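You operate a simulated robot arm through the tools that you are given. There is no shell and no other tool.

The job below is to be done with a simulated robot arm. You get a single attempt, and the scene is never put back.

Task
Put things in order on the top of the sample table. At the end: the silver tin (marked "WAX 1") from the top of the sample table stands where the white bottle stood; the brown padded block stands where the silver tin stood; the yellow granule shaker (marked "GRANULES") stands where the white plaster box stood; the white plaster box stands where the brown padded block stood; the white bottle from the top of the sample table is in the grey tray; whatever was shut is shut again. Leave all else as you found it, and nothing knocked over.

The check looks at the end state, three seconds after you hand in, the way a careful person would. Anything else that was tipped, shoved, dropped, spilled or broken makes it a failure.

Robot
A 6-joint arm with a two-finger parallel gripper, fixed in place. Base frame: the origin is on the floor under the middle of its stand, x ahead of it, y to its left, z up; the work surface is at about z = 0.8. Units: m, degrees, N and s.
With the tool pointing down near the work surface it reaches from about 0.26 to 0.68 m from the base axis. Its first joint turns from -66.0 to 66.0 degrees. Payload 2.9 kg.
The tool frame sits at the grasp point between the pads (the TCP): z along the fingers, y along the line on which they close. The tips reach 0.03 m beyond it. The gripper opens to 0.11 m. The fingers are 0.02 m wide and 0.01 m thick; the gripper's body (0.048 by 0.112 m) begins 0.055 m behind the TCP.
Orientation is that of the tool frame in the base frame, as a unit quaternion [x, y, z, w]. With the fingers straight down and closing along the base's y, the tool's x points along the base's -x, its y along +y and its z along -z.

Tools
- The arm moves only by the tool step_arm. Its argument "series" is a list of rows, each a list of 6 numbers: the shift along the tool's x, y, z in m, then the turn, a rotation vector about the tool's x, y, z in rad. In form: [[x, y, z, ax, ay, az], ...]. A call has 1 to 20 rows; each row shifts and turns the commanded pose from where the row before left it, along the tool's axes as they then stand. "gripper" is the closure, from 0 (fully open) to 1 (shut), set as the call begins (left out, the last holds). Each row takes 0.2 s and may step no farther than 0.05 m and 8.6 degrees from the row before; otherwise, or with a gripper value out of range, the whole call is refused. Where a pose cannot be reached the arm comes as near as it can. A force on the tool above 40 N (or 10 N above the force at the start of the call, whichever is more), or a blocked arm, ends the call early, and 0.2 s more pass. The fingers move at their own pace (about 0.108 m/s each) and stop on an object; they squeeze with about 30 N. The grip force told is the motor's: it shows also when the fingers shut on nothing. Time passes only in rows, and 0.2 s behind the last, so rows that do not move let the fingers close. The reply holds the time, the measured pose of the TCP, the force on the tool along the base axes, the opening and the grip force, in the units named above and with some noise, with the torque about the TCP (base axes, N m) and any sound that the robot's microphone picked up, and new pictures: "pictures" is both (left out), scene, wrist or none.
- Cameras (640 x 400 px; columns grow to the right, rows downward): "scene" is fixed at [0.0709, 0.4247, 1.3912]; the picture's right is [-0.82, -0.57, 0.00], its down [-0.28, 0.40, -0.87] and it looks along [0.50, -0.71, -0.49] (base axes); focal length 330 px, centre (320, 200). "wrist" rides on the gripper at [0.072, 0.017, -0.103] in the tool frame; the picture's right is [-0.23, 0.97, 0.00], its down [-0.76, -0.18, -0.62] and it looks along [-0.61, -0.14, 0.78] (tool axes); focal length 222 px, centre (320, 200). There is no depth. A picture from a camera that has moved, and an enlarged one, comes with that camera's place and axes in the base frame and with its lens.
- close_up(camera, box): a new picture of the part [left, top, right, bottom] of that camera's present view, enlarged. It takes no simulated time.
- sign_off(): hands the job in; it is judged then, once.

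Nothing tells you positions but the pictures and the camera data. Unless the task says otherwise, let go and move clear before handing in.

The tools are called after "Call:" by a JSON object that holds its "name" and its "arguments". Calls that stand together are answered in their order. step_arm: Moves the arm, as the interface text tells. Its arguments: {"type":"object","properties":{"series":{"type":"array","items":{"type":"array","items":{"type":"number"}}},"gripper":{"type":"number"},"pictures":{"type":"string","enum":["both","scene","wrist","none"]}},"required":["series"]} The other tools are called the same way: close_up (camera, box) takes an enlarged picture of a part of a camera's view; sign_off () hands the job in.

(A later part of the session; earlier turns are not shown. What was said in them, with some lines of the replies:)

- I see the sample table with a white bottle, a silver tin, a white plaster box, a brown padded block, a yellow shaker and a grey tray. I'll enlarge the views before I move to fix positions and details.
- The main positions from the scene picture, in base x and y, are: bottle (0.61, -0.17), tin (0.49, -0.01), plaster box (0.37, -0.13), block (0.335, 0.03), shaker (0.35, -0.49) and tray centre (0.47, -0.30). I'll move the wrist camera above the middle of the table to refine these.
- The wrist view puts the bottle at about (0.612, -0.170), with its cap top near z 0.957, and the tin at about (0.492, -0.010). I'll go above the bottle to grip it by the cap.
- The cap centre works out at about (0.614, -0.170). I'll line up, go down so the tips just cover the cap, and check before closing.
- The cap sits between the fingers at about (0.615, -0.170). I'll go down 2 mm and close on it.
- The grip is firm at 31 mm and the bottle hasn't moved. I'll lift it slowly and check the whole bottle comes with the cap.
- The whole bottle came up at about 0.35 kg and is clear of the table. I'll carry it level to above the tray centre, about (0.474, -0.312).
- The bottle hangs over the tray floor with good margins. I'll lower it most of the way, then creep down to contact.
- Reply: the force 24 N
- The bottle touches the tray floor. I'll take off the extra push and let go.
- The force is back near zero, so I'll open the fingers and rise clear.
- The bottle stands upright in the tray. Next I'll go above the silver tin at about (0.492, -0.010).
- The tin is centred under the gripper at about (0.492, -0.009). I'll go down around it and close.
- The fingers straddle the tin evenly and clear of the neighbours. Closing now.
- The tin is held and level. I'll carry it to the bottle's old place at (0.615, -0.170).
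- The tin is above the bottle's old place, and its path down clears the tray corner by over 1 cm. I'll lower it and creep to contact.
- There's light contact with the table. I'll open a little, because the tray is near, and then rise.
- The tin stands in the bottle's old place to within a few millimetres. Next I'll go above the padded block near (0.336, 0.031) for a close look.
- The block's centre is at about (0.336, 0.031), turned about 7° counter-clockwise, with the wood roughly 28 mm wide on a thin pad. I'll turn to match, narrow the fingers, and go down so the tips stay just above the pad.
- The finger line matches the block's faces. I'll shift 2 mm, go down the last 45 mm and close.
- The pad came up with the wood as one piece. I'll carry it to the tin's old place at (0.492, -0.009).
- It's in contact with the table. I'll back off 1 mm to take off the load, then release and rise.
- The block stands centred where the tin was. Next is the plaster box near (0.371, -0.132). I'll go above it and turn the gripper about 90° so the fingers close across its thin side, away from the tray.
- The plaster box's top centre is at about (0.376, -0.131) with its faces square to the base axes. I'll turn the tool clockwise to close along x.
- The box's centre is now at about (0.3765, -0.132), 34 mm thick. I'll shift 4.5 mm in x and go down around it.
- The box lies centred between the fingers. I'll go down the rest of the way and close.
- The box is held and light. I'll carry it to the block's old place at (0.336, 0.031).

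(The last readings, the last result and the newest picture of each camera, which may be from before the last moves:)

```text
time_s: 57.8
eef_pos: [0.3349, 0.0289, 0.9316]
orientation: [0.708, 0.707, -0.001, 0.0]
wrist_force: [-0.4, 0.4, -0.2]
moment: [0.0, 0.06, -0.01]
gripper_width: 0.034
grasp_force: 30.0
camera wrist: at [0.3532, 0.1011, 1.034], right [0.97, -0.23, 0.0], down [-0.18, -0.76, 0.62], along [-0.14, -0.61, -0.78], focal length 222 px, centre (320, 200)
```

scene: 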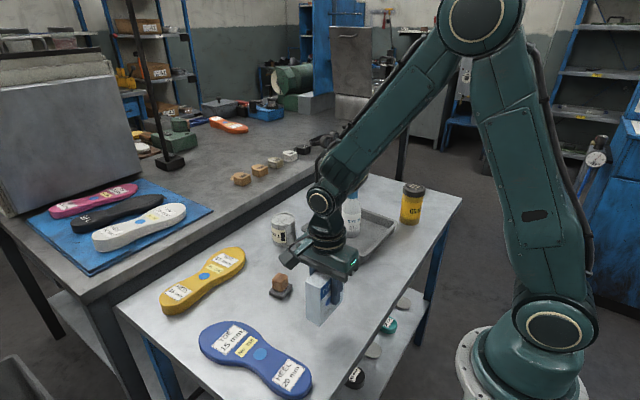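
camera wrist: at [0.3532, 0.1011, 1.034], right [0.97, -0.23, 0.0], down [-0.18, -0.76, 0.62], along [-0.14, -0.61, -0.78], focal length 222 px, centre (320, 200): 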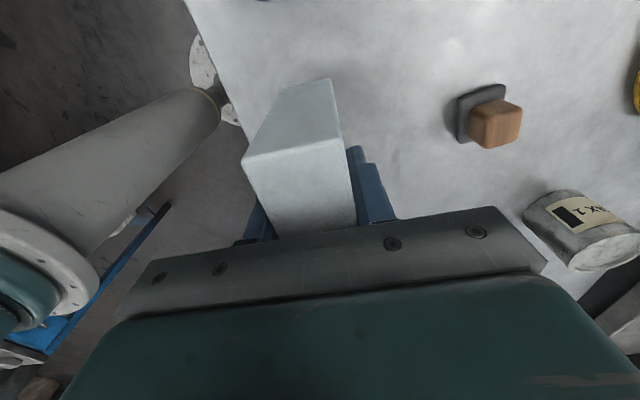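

Call:
{"name": "step_arm", "arguments": {"series": [[0.0015, 0.0004, 0.02, 0, 0, 0], [0, 0, 0.02, 0, 0, 0], [0, 0, 0.015, 0, 0, 0], [0, 0, 0.008, 0, 0, 0], [0, 0, 0.003, 0, 0, 0], [0, 0, 0, 0, 0, 0]], "pictures": "scene"}}

Call:
{"name": "step_arm", "arguments": {"series": [[0, 0, 0.0015, 0, 0, 0], [0, 0, 0, 0, 0, 0]], "pictures": "none"}}

Call:
{"name": "step_arm", "arguments": {"series": [[0, 0, 0.001, 0, 0, 0], [0, 0, 0, 0, 0, 0]], "pictures": "none"}}

Call:
{"name": "close_up", "arguments": {"camera": "scene", "box": [250, 210, 410, 350]}}

```text
time_s: 59.2
eef_pos: [0.3357, 0.031, 0.8632]
orientation: [0.708, 0.706, 0.0, 0.0]
wrist_force: [0.9, 0.0, -0.6]
moment: [-0.01, -0.05, -0.03]
gripper_width: 0.0345
grasp_force: 30.6
```

scene: 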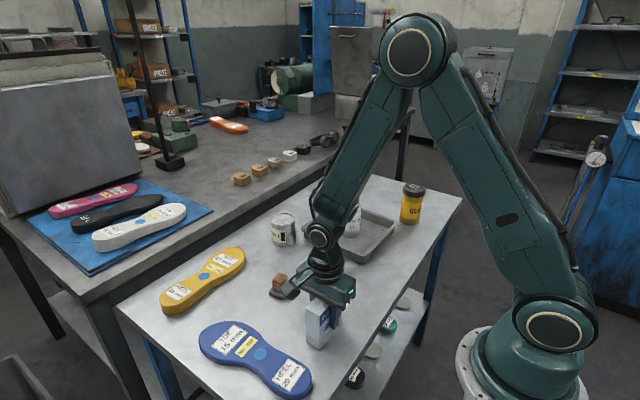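

```text
time_s: 59.8
eef_pos: [0.3352, 0.0304, 0.8631]
orientation: [0.708, 0.706, 0.0, 0.0]
wrist_force: [-0.1, 0.6, -1.0]
moment: [-0.03, 0.01, 0.04]
gripper_width: 0.0344
grasp_force: 30.0
```

```text
time_s: 60.4
eef_pos: [0.3365, 0.0319, 0.8625]
orientation: [0.707, 0.708, 0.0, 0.0]
wrist_force: [-0.9, 0.4, -1.2]
moment: [0.02, 0.0, 0.0]
gripper_width: 0.0343
grasp_force: 30.1
```

```text
2.86 times, centred on (330, 280) of scene
camera zoom: at [0.0709, 0.4247, 1.3912], right [-0.82, -0.57, 0.0], down [-0.28, 0.4, -0.87], along [0.5, -0.71, -0.49], focal length 942 px, centre (291, -29)
```

zoom: 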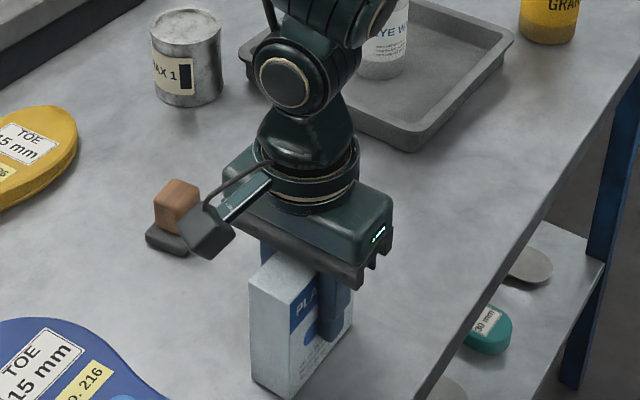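

Call:
{"name": "step_arm", "arguments": {"series": [[0, 0, 0.001, 0, 0, 0], [0, 0, 0, 0, 0, 0]], "pictures": "none"}}

```text
time_s: 61.0
eef_pos: [0.3371, 0.0305, 0.8612]
orientation: [0.707, 0.707, -0.001, 0.0]
wrist_force: [0.2, -1.1, 0.3]
moment: [0.04, -0.01, 0.04]
gripper_width: 0.0344
grasp_force: 29.8
```

Call:
{"name": "step_arm", "arguments": {"series": [[0, 0, 0.0007, 0, 0, 0], [0, 0, 0, 0, 0, 0]], "pictures": "none"}}

```text
time_s: 61.6
eef_pos: [0.3366, 0.0312, 0.86]
orientation: [0.707, 0.707, 0.0, 0.0]
wrist_force: [0.4, 0.2, 6.3]
moment: [0.01, 0.09, 0.01]
gripper_width: 0.0345
grasp_force: 30.0
```

There's contact, so I'll ease off slightly, open and rise.

Call:
{"name": "step_arm", "arguments": {"series": [[0, 0, -0.0004, 0, 0, 0], [0, 0, 0, 0, 0, 0]], "pictures": "none"}}

Call:
{"name": "step_arm", "arguments": {"series": [[0, 0, 0, 0, 0, 0], [0, 0, 0, 0, 0, 0], [0, 0, 0, 0, 0, 0]], "gripper": 0.35, "pictures": "none"}}

Call:
{"name": "step_arm", "arguments": {"series": [[0, 0, -0.01, 0, 0, 0], [0, 0, -0.02, 0, 0, 0], [0, 0, -0.04, 0, 0, 0], [0, 0, -0.04, 0, 0, 0], [0, 0, -0.04, 0, 0, 0], [0, 0, -0.04, 0, 0, 0], [0, 0, 0, 0, 0, 0]], "pictures": "both"}}

Call:
{"name": "close_up", "arguments": {"camera": "wrist", "box": [240, 40, 400, 160]}}

Call:
{"name": "close_up", "arguments": {"camera": "scene", "box": [240, 200, 440, 350]}}

```text
time_s: 62.2
eef_pos: [0.3358, 0.0311, 0.8618]
orientation: [0.708, 0.707, 0.0, 0.0]
wrist_force: [-0.4, -0.4, -1.5]
moment: [0.03, -0.02, -0.02]
gripper_width: 0.0344
grasp_force: 30.3
```

```text
time_s: 63.0
eef_pos: [0.3356, 0.0313, 0.8617]
orientation: [0.707, 0.708, 0.0, 0.0]
wrist_force: [-0.2, 0.4, -0.4]
moment: [-0.04, 0.03, 0.0]
gripper_width: 0.0714
grasp_force: 0.0
```

```text
time_s: 64.6
eef_pos: [0.3342, 0.0327, 1.0545]
orientation: [0.707, 0.707, 0.0, 0.0]
wrist_force: [-0.2, -0.4, 0.6]
moment: [0.02, 0.01, 0.02]
gripper_width: 0.0721
grasp_force: 0.0
camera wrist: at [0.3516, 0.1061, 1.1567], right [0.97, -0.23, 0.0], down [-0.18, -0.76, 0.62], along [-0.14, -0.61, -0.78], focal length 222 px, centre (320, 200)
```

scene: 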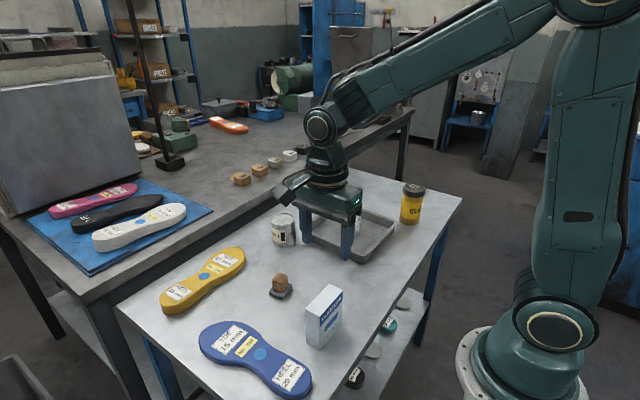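
wrist: 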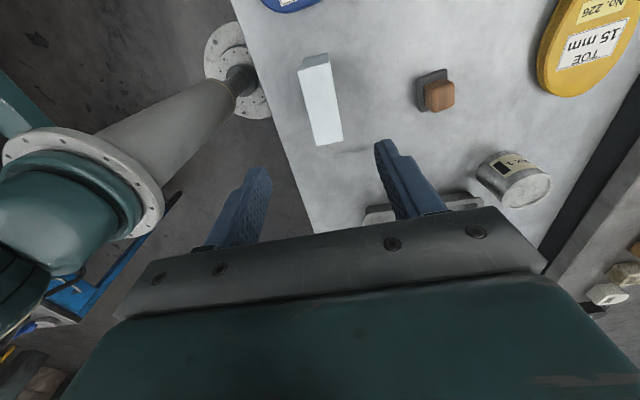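

```text
3.33 times, centred on (320, 100) of wrist
camera zoom: at [0.3516, 0.1061, 1.1567], right [0.97, -0.23, 0.0], down [-0.18, -0.76, 0.62], along [-0.14, -0.61, -0.78], focal length 740 px, centre (320, 533)
```

zoom: 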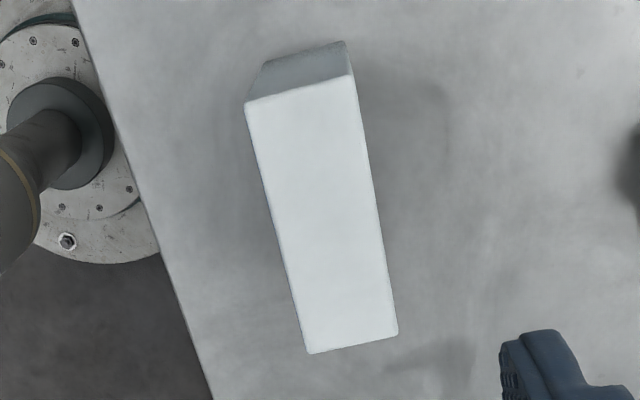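

```text
2.67 times, centred on (340, 275) of scene
camera zoom: at [0.0709, 0.4247, 1.3912], right [-0.82, -0.57, 0.0], down [-0.28, 0.4, -0.87], along [0.5, -0.71, -0.49], focal length 879 px, centre (267, 0)
```

zoom: 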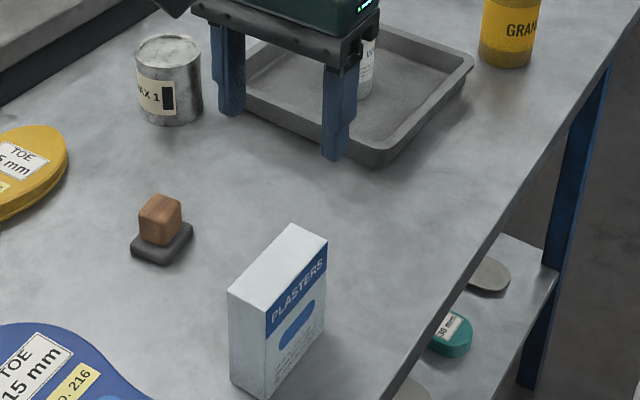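

The box stands centred at (0.337, 0.031), the block's old place. Last is the yellow shaker near (0.353, -0.494), so I'll go above it for a close look.

Call:
{"name": "step_arm", "arguments": {"series": [[-0.0437, 0.0015, -0.0015, 0, 0, 0], [-0.0437, 0.0015, -0.0015, 0, 0, 0], [-0.0437, 0.0015, -0.0015, 0, 0, 0], [-0.0437, 0.0015, -0.0015, 0, 0, 0], [-0.0437, 0.0015, -0.0015, 0, 0, 0], [-0.0437, 0.0015, -0.0015, 0, 0, 0], [-0.0437, 0.0015, -0.0015, 0, 0, 0], [-0.0437, 0.0015, -0.0015, 0, 0, 0], [-0.0437, 0.0015, -0.0015, 0, 0, 0], [-0.0437, 0.0015, -0.0015, 0, 0, 0], [-0.0437, 0.0015, -0.0015, 0, 0, 0], [-0.0437, 0.0015, -0.0015, 0, 0, 0], [0, 0, 0, 0, 0, 0], [0, 0, 0, 0, 0, 0]], "gripper": 0, "pictures": "both"}}

Call:
{"name": "close_up", "arguments": {"camera": "wrist", "box": [240, 40, 400, 160]}}

Call:
{"name": "close_up", "arguments": {"camera": "scene", "box": [360, 150, 460, 250]}}

```text
time_s: 67.6
eef_pos: [0.3529, -0.4927, 1.0693]
orientation: [0.707, 0.707, -0.001, 0.0]
wrist_force: [-0.2, 1.1, 0.4]
moment: [0.03, 0.03, 0.02]
gripper_width: 0.1098
grasp_force: 0.1
camera wrist: at [0.3712, -0.4205, 1.1721], right [0.97, -0.23, 0.0], down [-0.18, -0.76, 0.62], along [-0.14, -0.61, -0.78], focal length 222 px, centre (320, 200)
```

scene: 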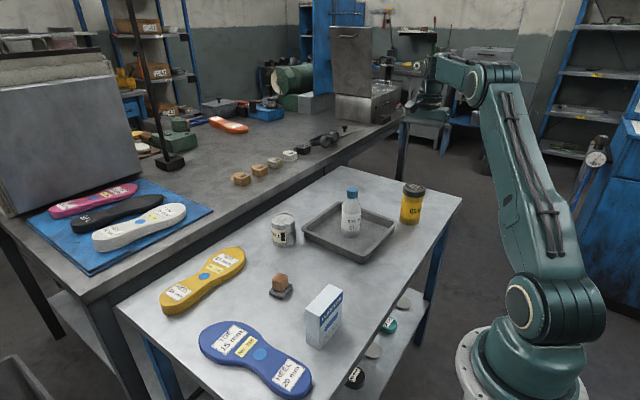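
wrist: 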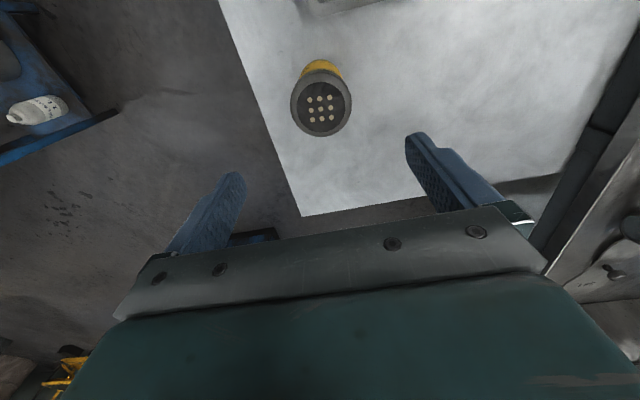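

```text
3.33 times, centred on (320, 100) of wrist
camera zoom: at [0.3712, -0.4205, 1.1721], right [0.97, -0.23, 0.0], down [-0.18, -0.76, 0.62], along [-0.14, -0.61, -0.78], focal length 740 px, centre (320, 533)
```

zoom: 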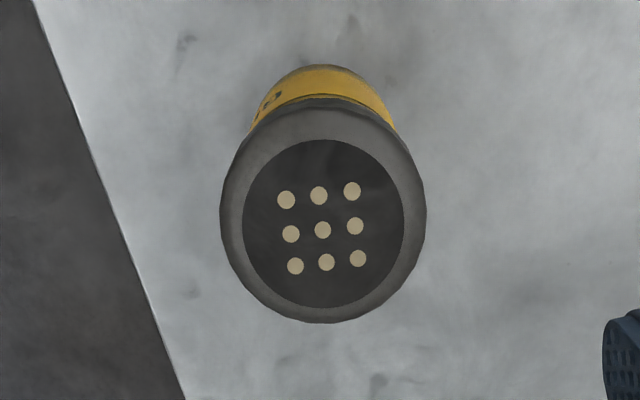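

```text
4.00 times, centred on (410, 200) of scene
camera zoom: at [0.0709, 0.4247, 1.3912], right [-0.82, -0.57, 0.0], down [-0.28, 0.4, -0.87], along [0.5, -0.71, -0.49], focal length 1319 px, centre (-40, 200)
```

zoom: 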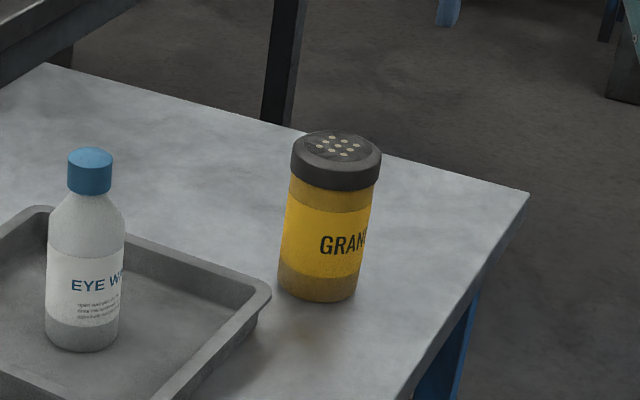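

The shaker's lid centre is at about (0.357, -0.489), top near z 0.924, and the lid is slightly wider than the body. I'll correct a few mm, come down part way and look again.

Call:
{"name": "step_arm", "arguments": {"series": [[0.0035, 0.0028, 0, 0, 0, 0], [0, 0, 0.03, 0, 0, 0], [0, 0, 0.03, 0, 0, 0], [0, 0, 0.025, 0, 0, 0], [0, 0, 0, 0, 0, 0], [0, 0, 0, 0, 0, 0]], "pictures": "both"}}

Call:
{"name": "close_up", "arguments": {"camera": "wrist", "box": [220, 60, 420, 210]}}

Call:
{"name": "close_up", "arguments": {"camera": "scene", "box": [360, 130, 480, 240]}}

```text
time_s: 69.0
eef_pos: [0.3573, -0.4914, 0.9819]
orientation: [0.708, 0.707, 0.0, 0.0]
wrist_force: [-0.4, 0.5, 0.3]
moment: [-0.01, 0.0, -0.01]
gripper_width: 0.1101
grasp_force: 0.0
camera wrist: at [0.3751, -0.4186, 1.0849], right [0.97, -0.23, 0.0], down [-0.18, -0.76, 0.62], along [-0.14, -0.61, -0.78], focal length 222 px, centre (320, 200)
```

scene: 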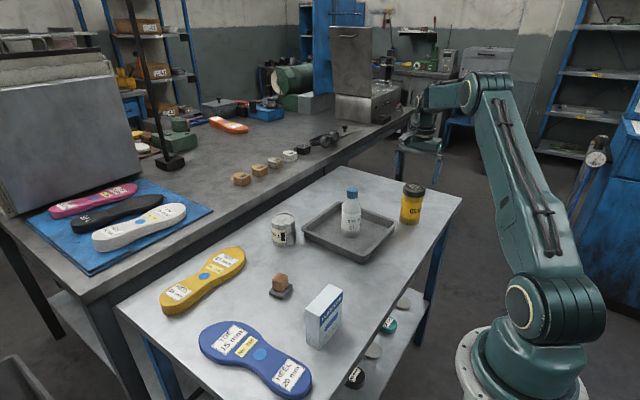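
wrist: 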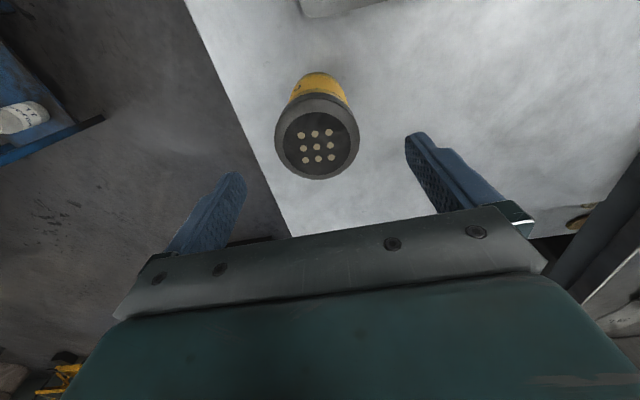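

```text
2.67 times, centred on (320, 135) of wrist
camera zoom: at [0.3751, -0.4186, 1.0849], right [0.97, -0.23, 0.0], down [-0.18, -0.76, 0.62], along [-0.14, -0.61, -0.78], focal length 592 px, centre (320, 373)
```

zoom: 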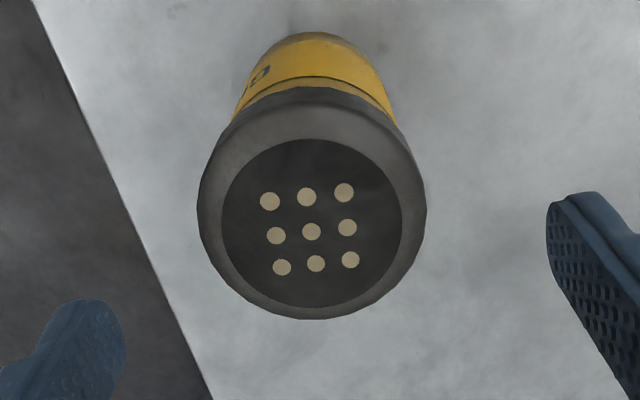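

```text
3.64 times, centred on (420, 185) of scene
camera zoom: at [0.0709, 0.4247, 1.3912], right [-0.82, -0.57, 0.0], down [-0.28, 0.4, -0.87], along [0.5, -0.71, -0.49], focal length 1199 px, centre (-44, 254)
```

zoom: 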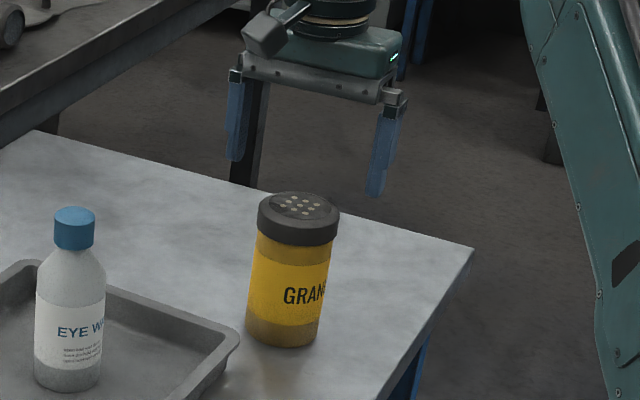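

The shaker's axis is at (0.356, -0.491), top at z 0.920. I'll centre on it and go down so the grasp point lies at the lid.

Call:
{"name": "step_arm", "arguments": {"series": [[0, -0.0015, 0.02, 0, 0, 0], [0, 0, 0.02, 0, 0, 0], [0, 0, 0.02, 0, 0, 0], [0, 0, 0.012, 0, 0, 0], [0, 0, 0.007, 0, 0, 0], [0, 0, 0, 0, 0, 0]], "pictures": "both"}}

Call:
{"name": "close_up", "arguments": {"camera": "scene", "box": [360, 130, 480, 240]}}

```text
time_s: 70.4
eef_pos: [0.3549, -0.4907, 0.9039]
orientation: [0.707, 0.707, 0.0, 0.0]
wrist_force: [0.0, 0.9, 0.1]
moment: [-0.01, -0.01, 0.01]
gripper_width: 0.1098
grasp_force: 0.1
camera wrist: at [0.3733, -0.4192, 1.0071], right [0.97, -0.23, 0.0], down [-0.18, -0.76, 0.62], along [-0.14, -0.61, -0.78], focal length 222 px, centre (320, 200)
```

scene: 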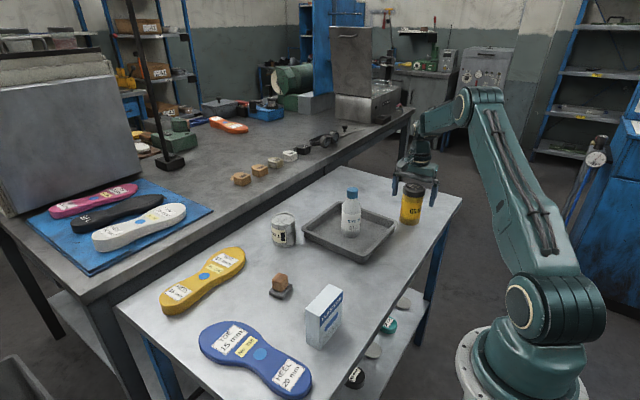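
wrist: 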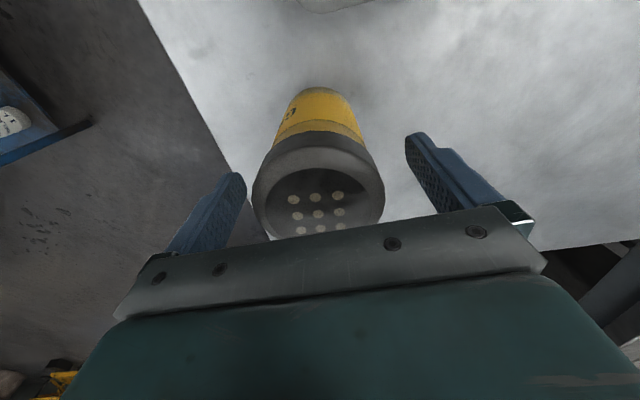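

```text
3.64 times, centred on (420, 185) of scene
camera zoom: at [0.0709, 0.4247, 1.3912], right [-0.82, -0.57, 0.0], down [-0.28, 0.4, -0.87], along [0.5, -0.71, -0.49], focal length 1199 px, centre (-44, 254)
```

zoom: 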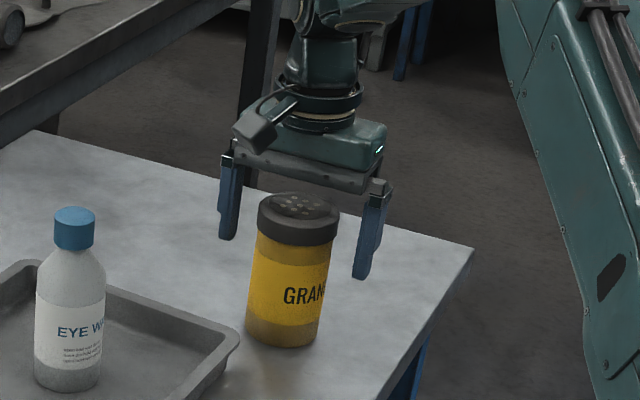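

Call:
{"name": "step_arm", "arguments": {"series": [[0, 0.0, 0, 0, 0, 0], [0, 0, 0, 0, 0, 0], [0, 0, 0, 0, 0, 0], [0, 0, 0, 0, 0, 0]], "gripper": 1, "pictures": "wrist"}}

Call:
{"name": "close_up", "arguments": {"camera": "scene", "box": [360, 130, 480, 240]}}

```text
time_s: 71.4
eef_pos: [0.3546, -0.4919, 0.9039]
orientation: [0.708, 0.706, 0.0, 0.0]
wrist_force: [-0.8, -0.3, 0.8]
moment: [-0.01, 0.03, 0.0]
gripper_width: 0.0673
grasp_force: 29.8
camera wrist: at [0.3733, -0.4192, 1.0072], right [0.97, -0.23, 0.0], down [-0.18, -0.76, 0.62], along [-0.14, -0.61, -0.78], focal length 222 px, centre (320, 200)
```

wrist: 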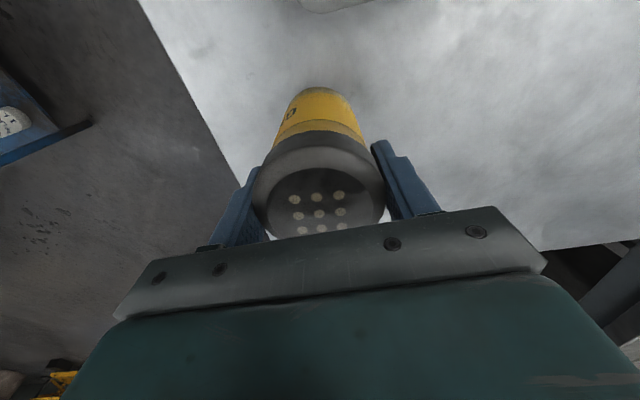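

```text
3.64 times, centred on (420, 185) of scene
camera zoom: at [0.0709, 0.4247, 1.3912], right [-0.82, -0.57, 0.0], down [-0.28, 0.4, -0.87], along [0.5, -0.71, -0.49], focal length 1199 px, centre (-44, 254)
```

zoom: 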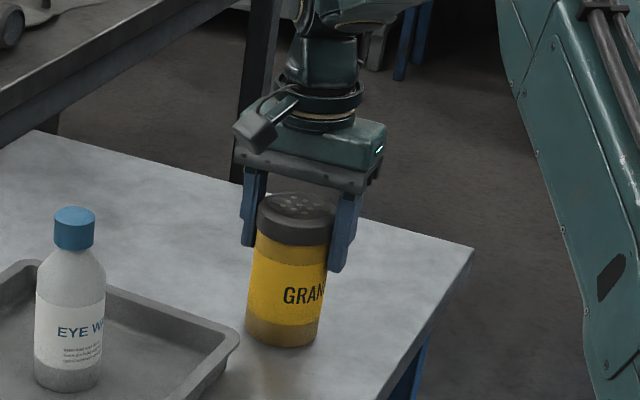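

The fingers hold the lid at 67 mm. I'll lift slowly and check the whole shaker comes up.

Call:
{"name": "step_arm", "arguments": {"series": [[0, 0, -0.004, 0, 0, 0], [0, 0, -0.008, 0, 0, 0], [0, 0, -0.012, 0, 0, 0], [0, 0, 0, 0, 0, 0]], "pictures": "both"}}

Call:
{"name": "close_up", "arguments": {"camera": "scene", "box": [360, 130, 480, 240]}}

```text
time_s: 72.4
eef_pos: [0.3567, -0.49, 0.928]
orientation: [0.707, 0.708, 0.0, 0.0]
wrist_force: [1.0, -0.6, -3.5]
moment: [-0.03, -0.01, -0.02]
gripper_width: 0.0669
grasp_force: 30.5
camera wrist: at [0.373, -0.4177, 1.0312], right [0.97, -0.23, 0.0], down [-0.18, -0.76, 0.62], along [-0.14, -0.61, -0.78], focal length 222 px, centre (320, 200)
```

scene: 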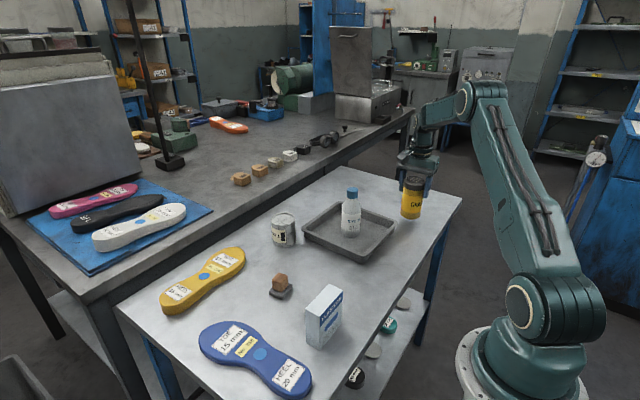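
wrist: 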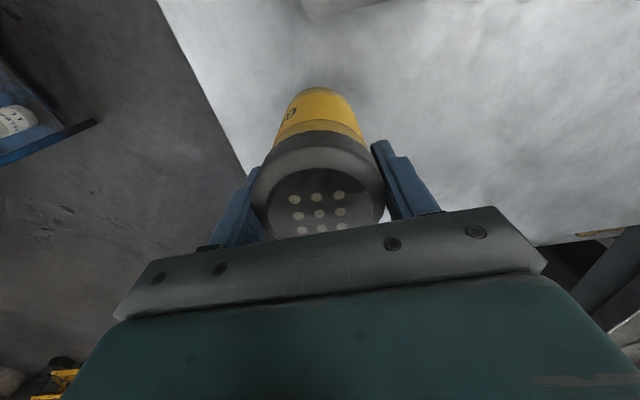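

```text
3.64 times, centred on (420, 185) of scene
camera zoom: at [0.0709, 0.4247, 1.3912], right [-0.82, -0.57, 0.0], down [-0.28, 0.4, -0.87], along [0.5, -0.71, -0.49], focal length 1199 px, centre (-44, 254)
```

zoom: 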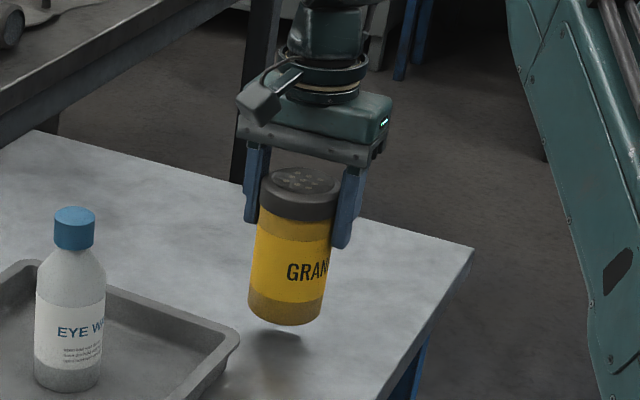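

The whole shaker is up, at about 0.4 kg. I'll raise it clear of the tray rim, then carry it along to the box's old place at (0.3765, -0.1315).

Call:
{"name": "step_arm", "arguments": {"series": [[0, 0, -0.015, 0, 0, 0], [0, 0, -0.02, 0, 0, 0], [0, 0, -0.02, 0, 0, 0], [0, 0, -0.02, 0, 0, 0], [0, 0, 0, 0, 0, 0]], "pictures": "none"}}

Call:
{"name": "step_arm", "arguments": {"series": [[0.01, 0.0006, 0, 0, 0, 0], [0.02, 0.0011, 0, 0, 0, 0], [0.025, 0.0014, 0, 0, 0, 0], [0.025, 0.0014, 0, 0, 0, 0], [0.025, 0.0014, 0, 0, 0, 0], [0.025, 0.0014, 0, 0, 0, 0], [0.025, 0.0014, 0, 0, 0, 0], [0.025, 0.0014, 0, 0, 0, 0], [0.025, 0.0014, 0, 0, 0, 0], [0.025, 0.0014, 0, 0, 0, 0], [0.025, 0.0014, 0, 0, 0, 0], [0.025, 0.0014, 0, 0, 0, 0], [0.025, 0.0014, 0, 0, 0, 0], [0.025, 0.0014, 0, 0, 0, 0], [0.02, 0.0011, 0, 0, 0, 0], [0.01, 0.0006, 0, 0, 0, 0], [0, 0, 0, 0, 0, 0], [0, 0, 0, 0, 0, 0]], "pictures": "both"}}

Call:
{"name": "close_up", "arguments": {"camera": "scene", "box": [280, 150, 440, 290]}}

```text
time_s: 73.6
eef_pos: [0.3573, -0.4921, 1.0024]
orientation: [0.707, 0.707, 0.0, 0.0]
wrist_force: [0.7, 0.2, -4.2]
moment: [0.0, 0.0, 0.0]
gripper_width: 0.0671
grasp_force: 29.9
```

```text
time_s: 77.4
eef_pos: [0.3744, -0.1295, 1.0041]
orientation: [0.707, 0.707, 0.001, 0.0]
wrist_force: [1.0, 0.1, -3.4]
moment: [-0.02, 0.01, 0.0]
gripper_width: 0.0669
grasp_force: 29.7
camera wrist: at [0.3925, -0.0564, 1.1064], right [0.97, -0.23, 0.0], down [-0.18, -0.76, 0.62], along [-0.14, -0.61, -0.78], focal length 222 px, centre (320, 200)
```

scene: 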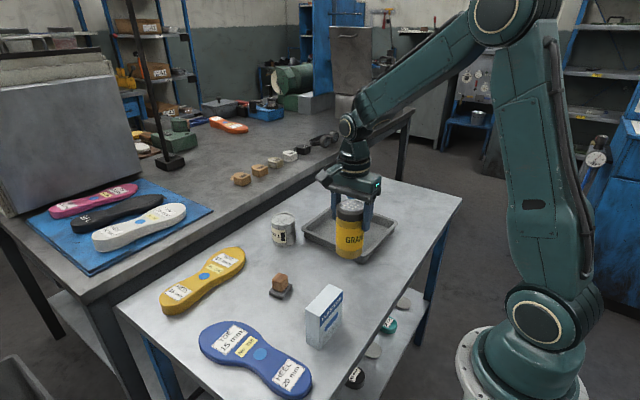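
wrist: 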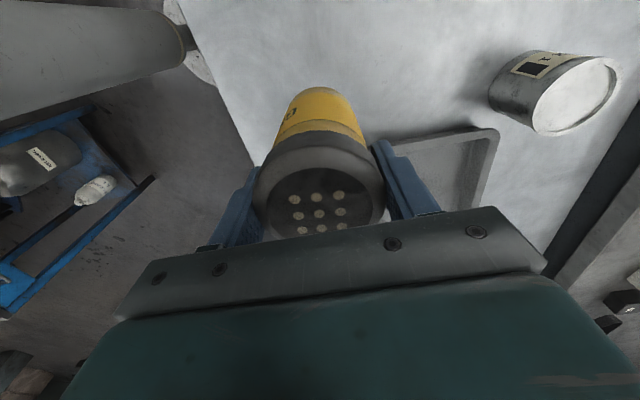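

```text
2.86 times, centred on (360, 220) of scene
camera zoom: at [0.0709, 0.4247, 1.3912], right [-0.82, -0.57, 0.0], down [-0.28, 0.4, -0.87], along [0.5, -0.71, -0.49], focal length 942 px, centre (206, 143)
```

zoom: 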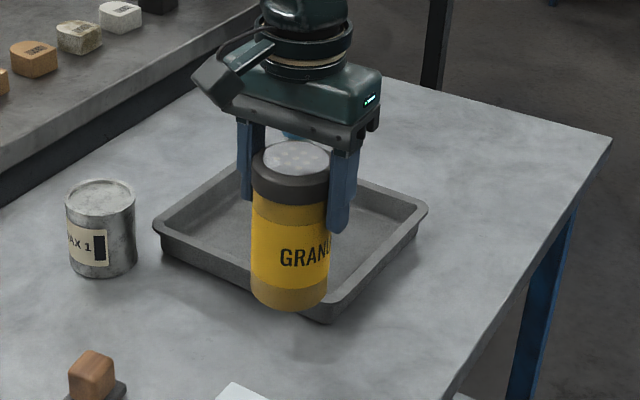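

Call:
{"name": "step_arm", "arguments": {"series": [[-0.0015, 0.001, 0.015, 0, 0, 0], [0, 0, 0.02, 0, 0, 0], [0, 0, 0.02, 0, 0, 0], [0, 0, 0.02, 0, 0, 0], [0, 0, 0.012, 0, 0, 0], [0, 0, 0.006, 0, 0, 0], [0, 0, 0, 0, 0, 0], [0, 0, 0, 0, 0, 0]], "pictures": "both"}}

Call:
{"name": "close_up", "arguments": {"camera": "scene", "box": [280, 150, 440, 310]}}

```text
time_s: 79.2
eef_pos: [0.3763, -0.1323, 0.9106]
orientation: [0.708, 0.707, 0.0, 0.0]
wrist_force: [-0.7, -0.5, -2.3]
moment: [-0.01, -0.01, 0.01]
gripper_width: 0.0669
grasp_force: 29.7
camera wrist: at [0.3936, -0.0602, 1.0138], right [0.97, -0.23, 0.0], down [-0.18, -0.76, 0.62], along [-0.14, -0.61, -0.78], focal length 222 px, centre (320, 200)
```

scene: 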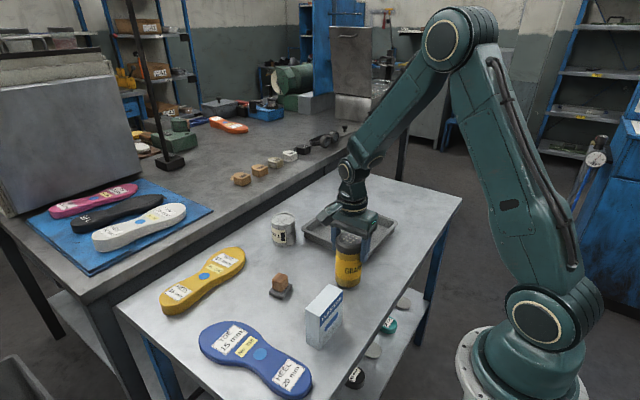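
wrist: 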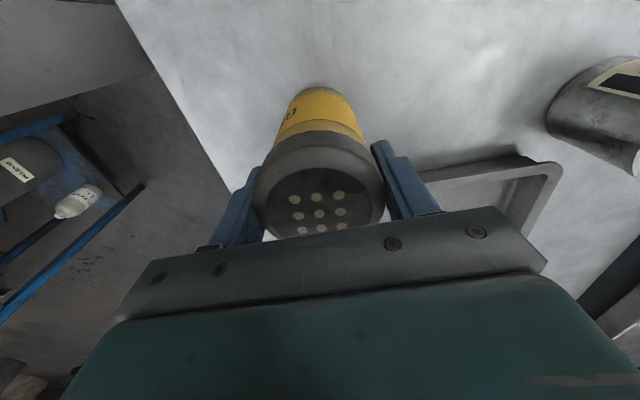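

```text
2.50 times, centred on (360, 230) of scene
camera zoom: at [0.0709, 0.4247, 1.3912], right [-0.82, -0.57, 0.0], down [-0.28, 0.4, -0.87], along [0.5, -0.71, -0.49], focal length 824 px, centre (220, 125)
```

zoom: 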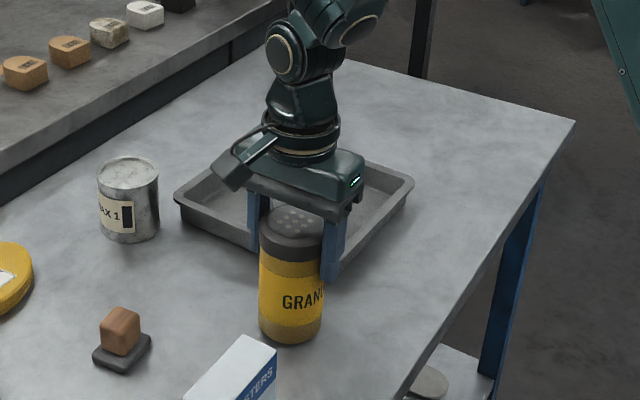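

Call:
{"name": "step_arm", "arguments": {"series": [[0, 0, 0.003, 0, 0, 0], [0, 0, 0.0015, 0, 0, 0], [0, 0, 0, 0, 0, 0]], "pictures": "none"}}

Call:
{"name": "step_arm", "arguments": {"series": [[0, 0, 0.001, 0, 0, 0], [0, 0, 0, 0, 0, 0]], "pictures": "none"}}

```text
time_s: 80.0
eef_pos: [0.3767, -0.1319, 0.9063]
orientation: [0.707, 0.707, -0.001, 0.0]
wrist_force: [-0.2, -0.1, -3.3]
moment: [0.04, 0.0, 0.01]
gripper_width: 0.0671
grasp_force: 29.9
```

```text
time_s: 80.6
eef_pos: [0.3764, -0.1301, 0.9056]
orientation: [0.707, 0.707, 0.0, 0.0]
wrist_force: [-0.1, -0.6, -2.7]
moment: [0.0, -0.01, -0.01]
gripper_width: 0.0669
grasp_force: 29.8
```

Call:
{"name": "step_arm", "arguments": {"series": [[0, 0, 0.001, 0, 0, 0], [0, 0, 0, 0, 0, 0]], "pictures": "none"}}

```text
time_s: 81.2
eef_pos: [0.3768, -0.1311, 0.9037]
orientation: [0.708, 0.707, 0.0, 0.0]
wrist_force: [0.6, 0.8, -1.7]
moment: [0.04, 0.03, -0.02]
gripper_width: 0.0671
grasp_force: 29.9
```

Call:
{"name": "step_arm", "arguments": {"series": [[0, 0, 0.0006, 0, 0, 0], [0, 0, 0, 0, 0, 0]], "pictures": "none"}}

```text
time_s: 81.8
eef_pos: [0.3767, -0.1314, 0.9038]
orientation: [0.707, 0.707, 0.0, -0.001]
wrist_force: [-1.5, -0.1, 6.6]
moment: [0.1, 0.35, -0.02]
gripper_width: 0.0671
grasp_force: 30.1
```

The shaker touches the table. I'll ease off slightly, open partly and rise.

Call:
{"name": "step_arm", "arguments": {"series": [[0, 0, -0.0004, 0, 0, 0], [0, 0, 0, 0, 0, 0]], "pictures": "none"}}

Call:
{"name": "step_arm", "arguments": {"series": [[0, 0, 0, 0, 0, 0], [0, 0, 0, 0, 0, 0], [0, 0, 0, 0, 0, 0]], "gripper": 0.1, "pictures": "none"}}

Call:
{"name": "step_arm", "arguments": {"series": [[0, 0, -0.01, 0, 0, 0], [0, 0, -0.02, 0, 0, 0], [0, 0, -0.04, 0, 0, 0], [0, 0, -0.04, 0, 0, 0], [0, 0, -0.04, 0, 0, 0], [0, 0, -0.04, 0, 0, 0], [0, 0, 0, 0, 0, 0]], "pictures": "both"}}

Call:
{"name": "close_up", "arguments": {"camera": "wrist", "box": [240, 40, 400, 160]}}

Call:
{"name": "close_up", "arguments": {"camera": "scene", "box": [240, 170, 440, 330]}}

```text
time_s: 82.4
eef_pos: [0.3755, -0.1314, 0.9045]
orientation: [0.707, 0.707, 0.0, 0.001]
wrist_force: [0.8, 2.2, 9.0]
moment: [0.2, 0.3, -0.1]
gripper_width: 0.0671
grasp_force: 29.9
```

```text
time_s: 83.2
eef_pos: [0.3751, -0.1314, 0.9037]
orientation: [0.707, 0.707, -0.001, 0.0]
wrist_force: [0.2, -0.6, 0.6]
moment: [-0.02, -0.02, -0.05]
gripper_width: 0.099
grasp_force: 0.0
```

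```text
time_s: 84.8
eef_pos: [0.3755, -0.1344, 1.0942]
orientation: [0.708, 0.707, 0.0, 0.0]
wrist_force: [-1.0, -0.6, -0.3]
moment: [-0.01, 0.01, 0.0]
gripper_width: 0.0994
grasp_force: 0.1
camera wrist: at [0.3935, -0.0617, 1.1977], right [0.97, -0.23, 0.0], down [-0.18, -0.76, 0.62], along [-0.14, -0.61, -0.78], focal length 222 px, centre (320, 200)
```

scene: 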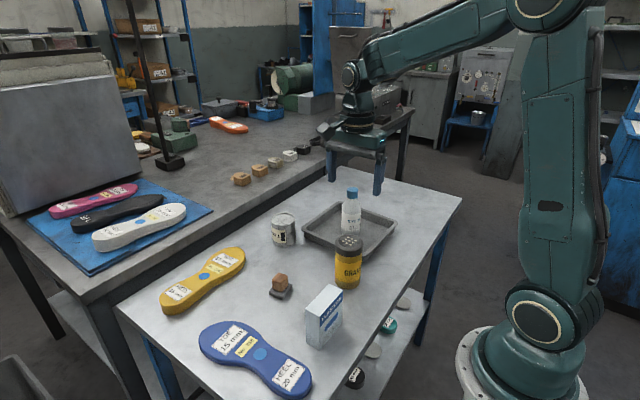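
wrist: 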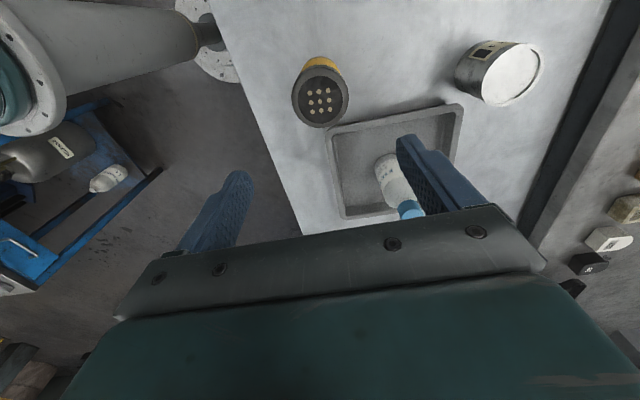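

```text
3.33 times, centred on (320, 100) of wrist
camera zoom: at [0.3935, -0.0617, 1.1977], right [0.97, -0.23, 0.0], down [-0.18, -0.76, 0.62], along [-0.14, -0.61, -0.78], focal length 740 px, centre (320, 533)
```

zoom: 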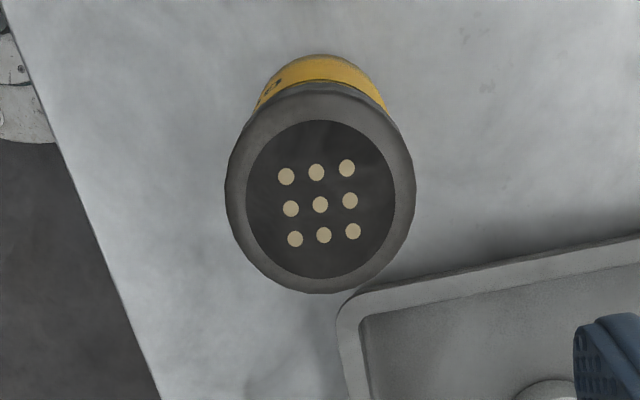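

```text
2.50 times, centred on (340, 250) of scene
camera zoom: at [0.0709, 0.4247, 1.3912], right [-0.82, -0.57, 0.0], down [-0.28, 0.4, -0.87], along [0.5, -0.71, -0.49], focal length 824 px, centre (270, 75)
```

zoom: 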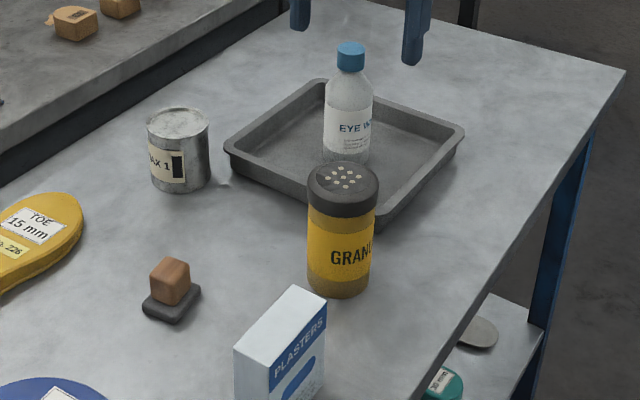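

Everything is in its new place. I'll rise a little more and inspect the final scene carefully before handing in.

Call:
{"name": "step_arm", "arguments": {"series": [[0, 0, -0.03, 0, 0, 0], [0, 0, -0.03, 0, 0, 0], [0, 0, 0, 0, 0, 0], [0, 0, 0, 0, 0, 0], [0, 0, 0, 0, 0, 0]], "gripper": 0, "pictures": "both"}}

Call:
{"name": "close_up", "arguments": {"camera": "scene", "box": [240, 170, 360, 270]}}

Call:
{"name": "close_up", "arguments": {"camera": "scene", "box": [250, 250, 410, 390]}}

Call:
{"name": "close_up", "arguments": {"camera": "scene", "box": [140, 230, 320, 400]}}

```text
time_s: 86.0
eef_pos: [0.3749, -0.1334, 1.1548]
orientation: [0.708, 0.707, 0.0, 0.0]
wrist_force: [-0.5, 0.4, 0.2]
moment: [-0.01, 0.04, 0.01]
gripper_width: 0.1102
grasp_force: 0.1
camera wrist: at [0.3932, -0.0614, 1.2571], right [0.97, -0.23, 0.0], down [-0.18, -0.76, 0.62], along [-0.14, -0.61, -0.78], focal length 222 px, centre (320, 200)
```

scene: 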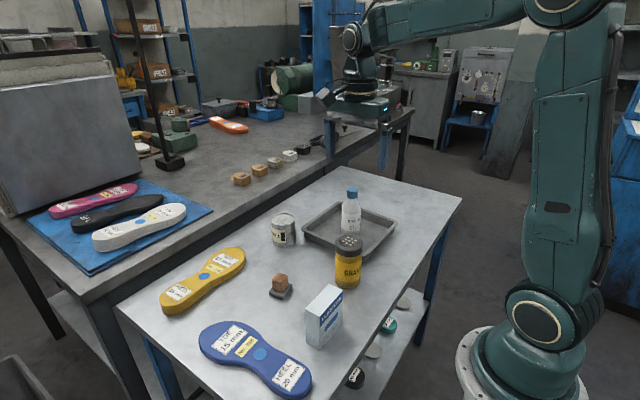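
wrist: 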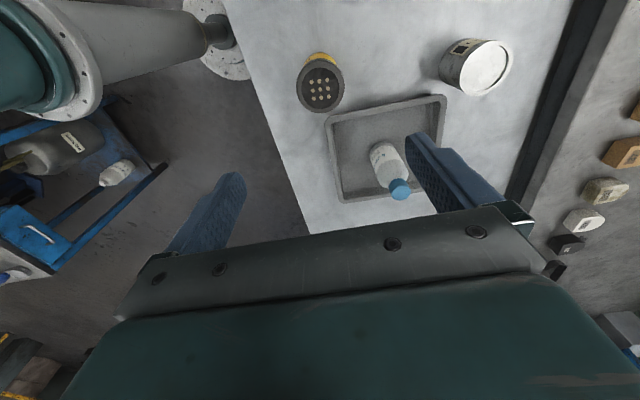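

```text
4.00 times, centred on (300, 220) of scene
camera zoom: at [0.0709, 0.4247, 1.3912], right [-0.82, -0.57, 0.0], down [-0.28, 0.4, -0.87], along [0.5, -0.71, -0.49], focal length 1319 px, centre (400, 120)
```

zoom: 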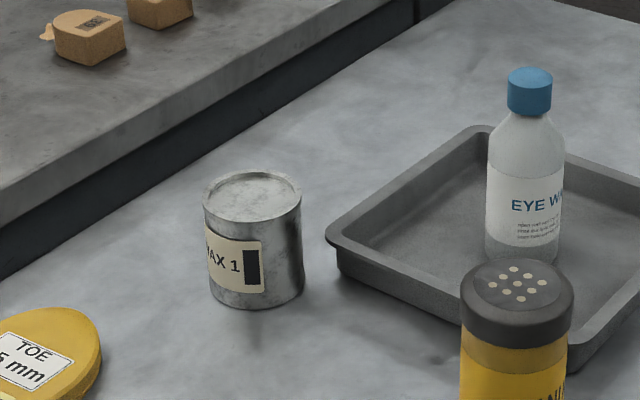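

```text
2.86 times, centred on (330, 320) of scene
camera zoom: at [0.0709, 0.4247, 1.3912], right [-0.82, -0.57, 0.0], down [-0.28, 0.4, -0.87], along [0.5, -0.71, -0.49], focal length 942 px, centre (291, -143)
```

zoom: 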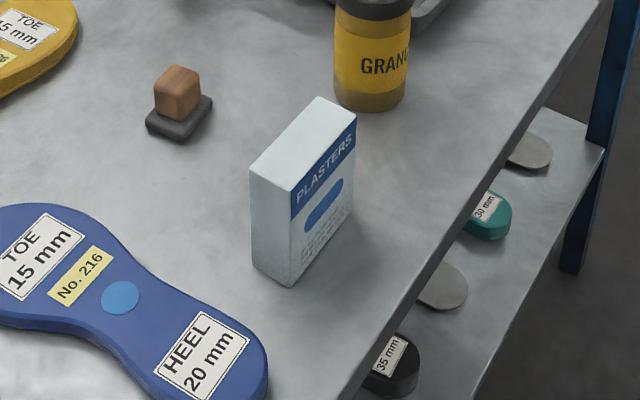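

```text
2.35 times, centred on (230, 315) of scene
camera zoom: at [0.0709, 0.4247, 1.3912], right [-0.82, -0.57, 0.0], down [-0.28, 0.4, -0.87], along [0.5, -0.71, -0.49], focal length 776 px, centre (532, -71)
```

zoom: 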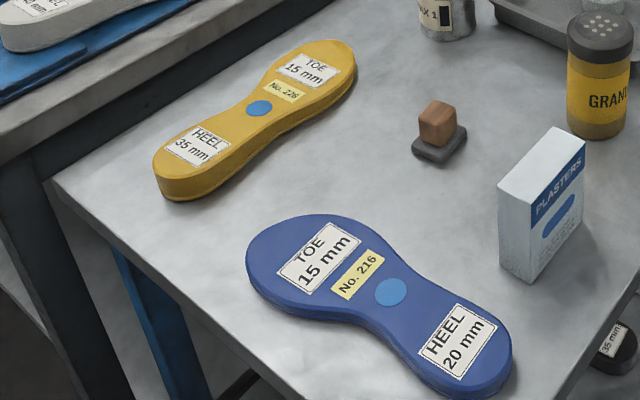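

Everything checks out: the tin, block, box and shaker stand upright on their target spots. The bottle is upright in the tray with its cap on, the other things look undisturbed, and the gripper is empty and clear. I'm handing in now.

Call:
{"name": "sign_off", "arguments": {}}

```text
The job is handed in.
```

The sample table is rearranged as you asked and handed in. I don't have the check's result. My last pictures showed everything upright and nothing else disturbed.

| Item | Now stands | How close |
|---|---|---|
| White bottle | near the middle of the grey tray, cap on | – |
| Silver tin (WAX 1) | where the white bottle stood | about 3 mm |
| Brown padded block | where the silver tin stood | about 3 mm |
| White plaster box | where the brown block stood | about 2 mm |
| Yellow granule shaker | where the plaster box stood | about 2 mm |

The distances are my estimates from the camera pictures. I didn't have to open anything: the bottle's cap and the shaker's lid stayed on throughout. The arm has let go and is raised clear of the table.
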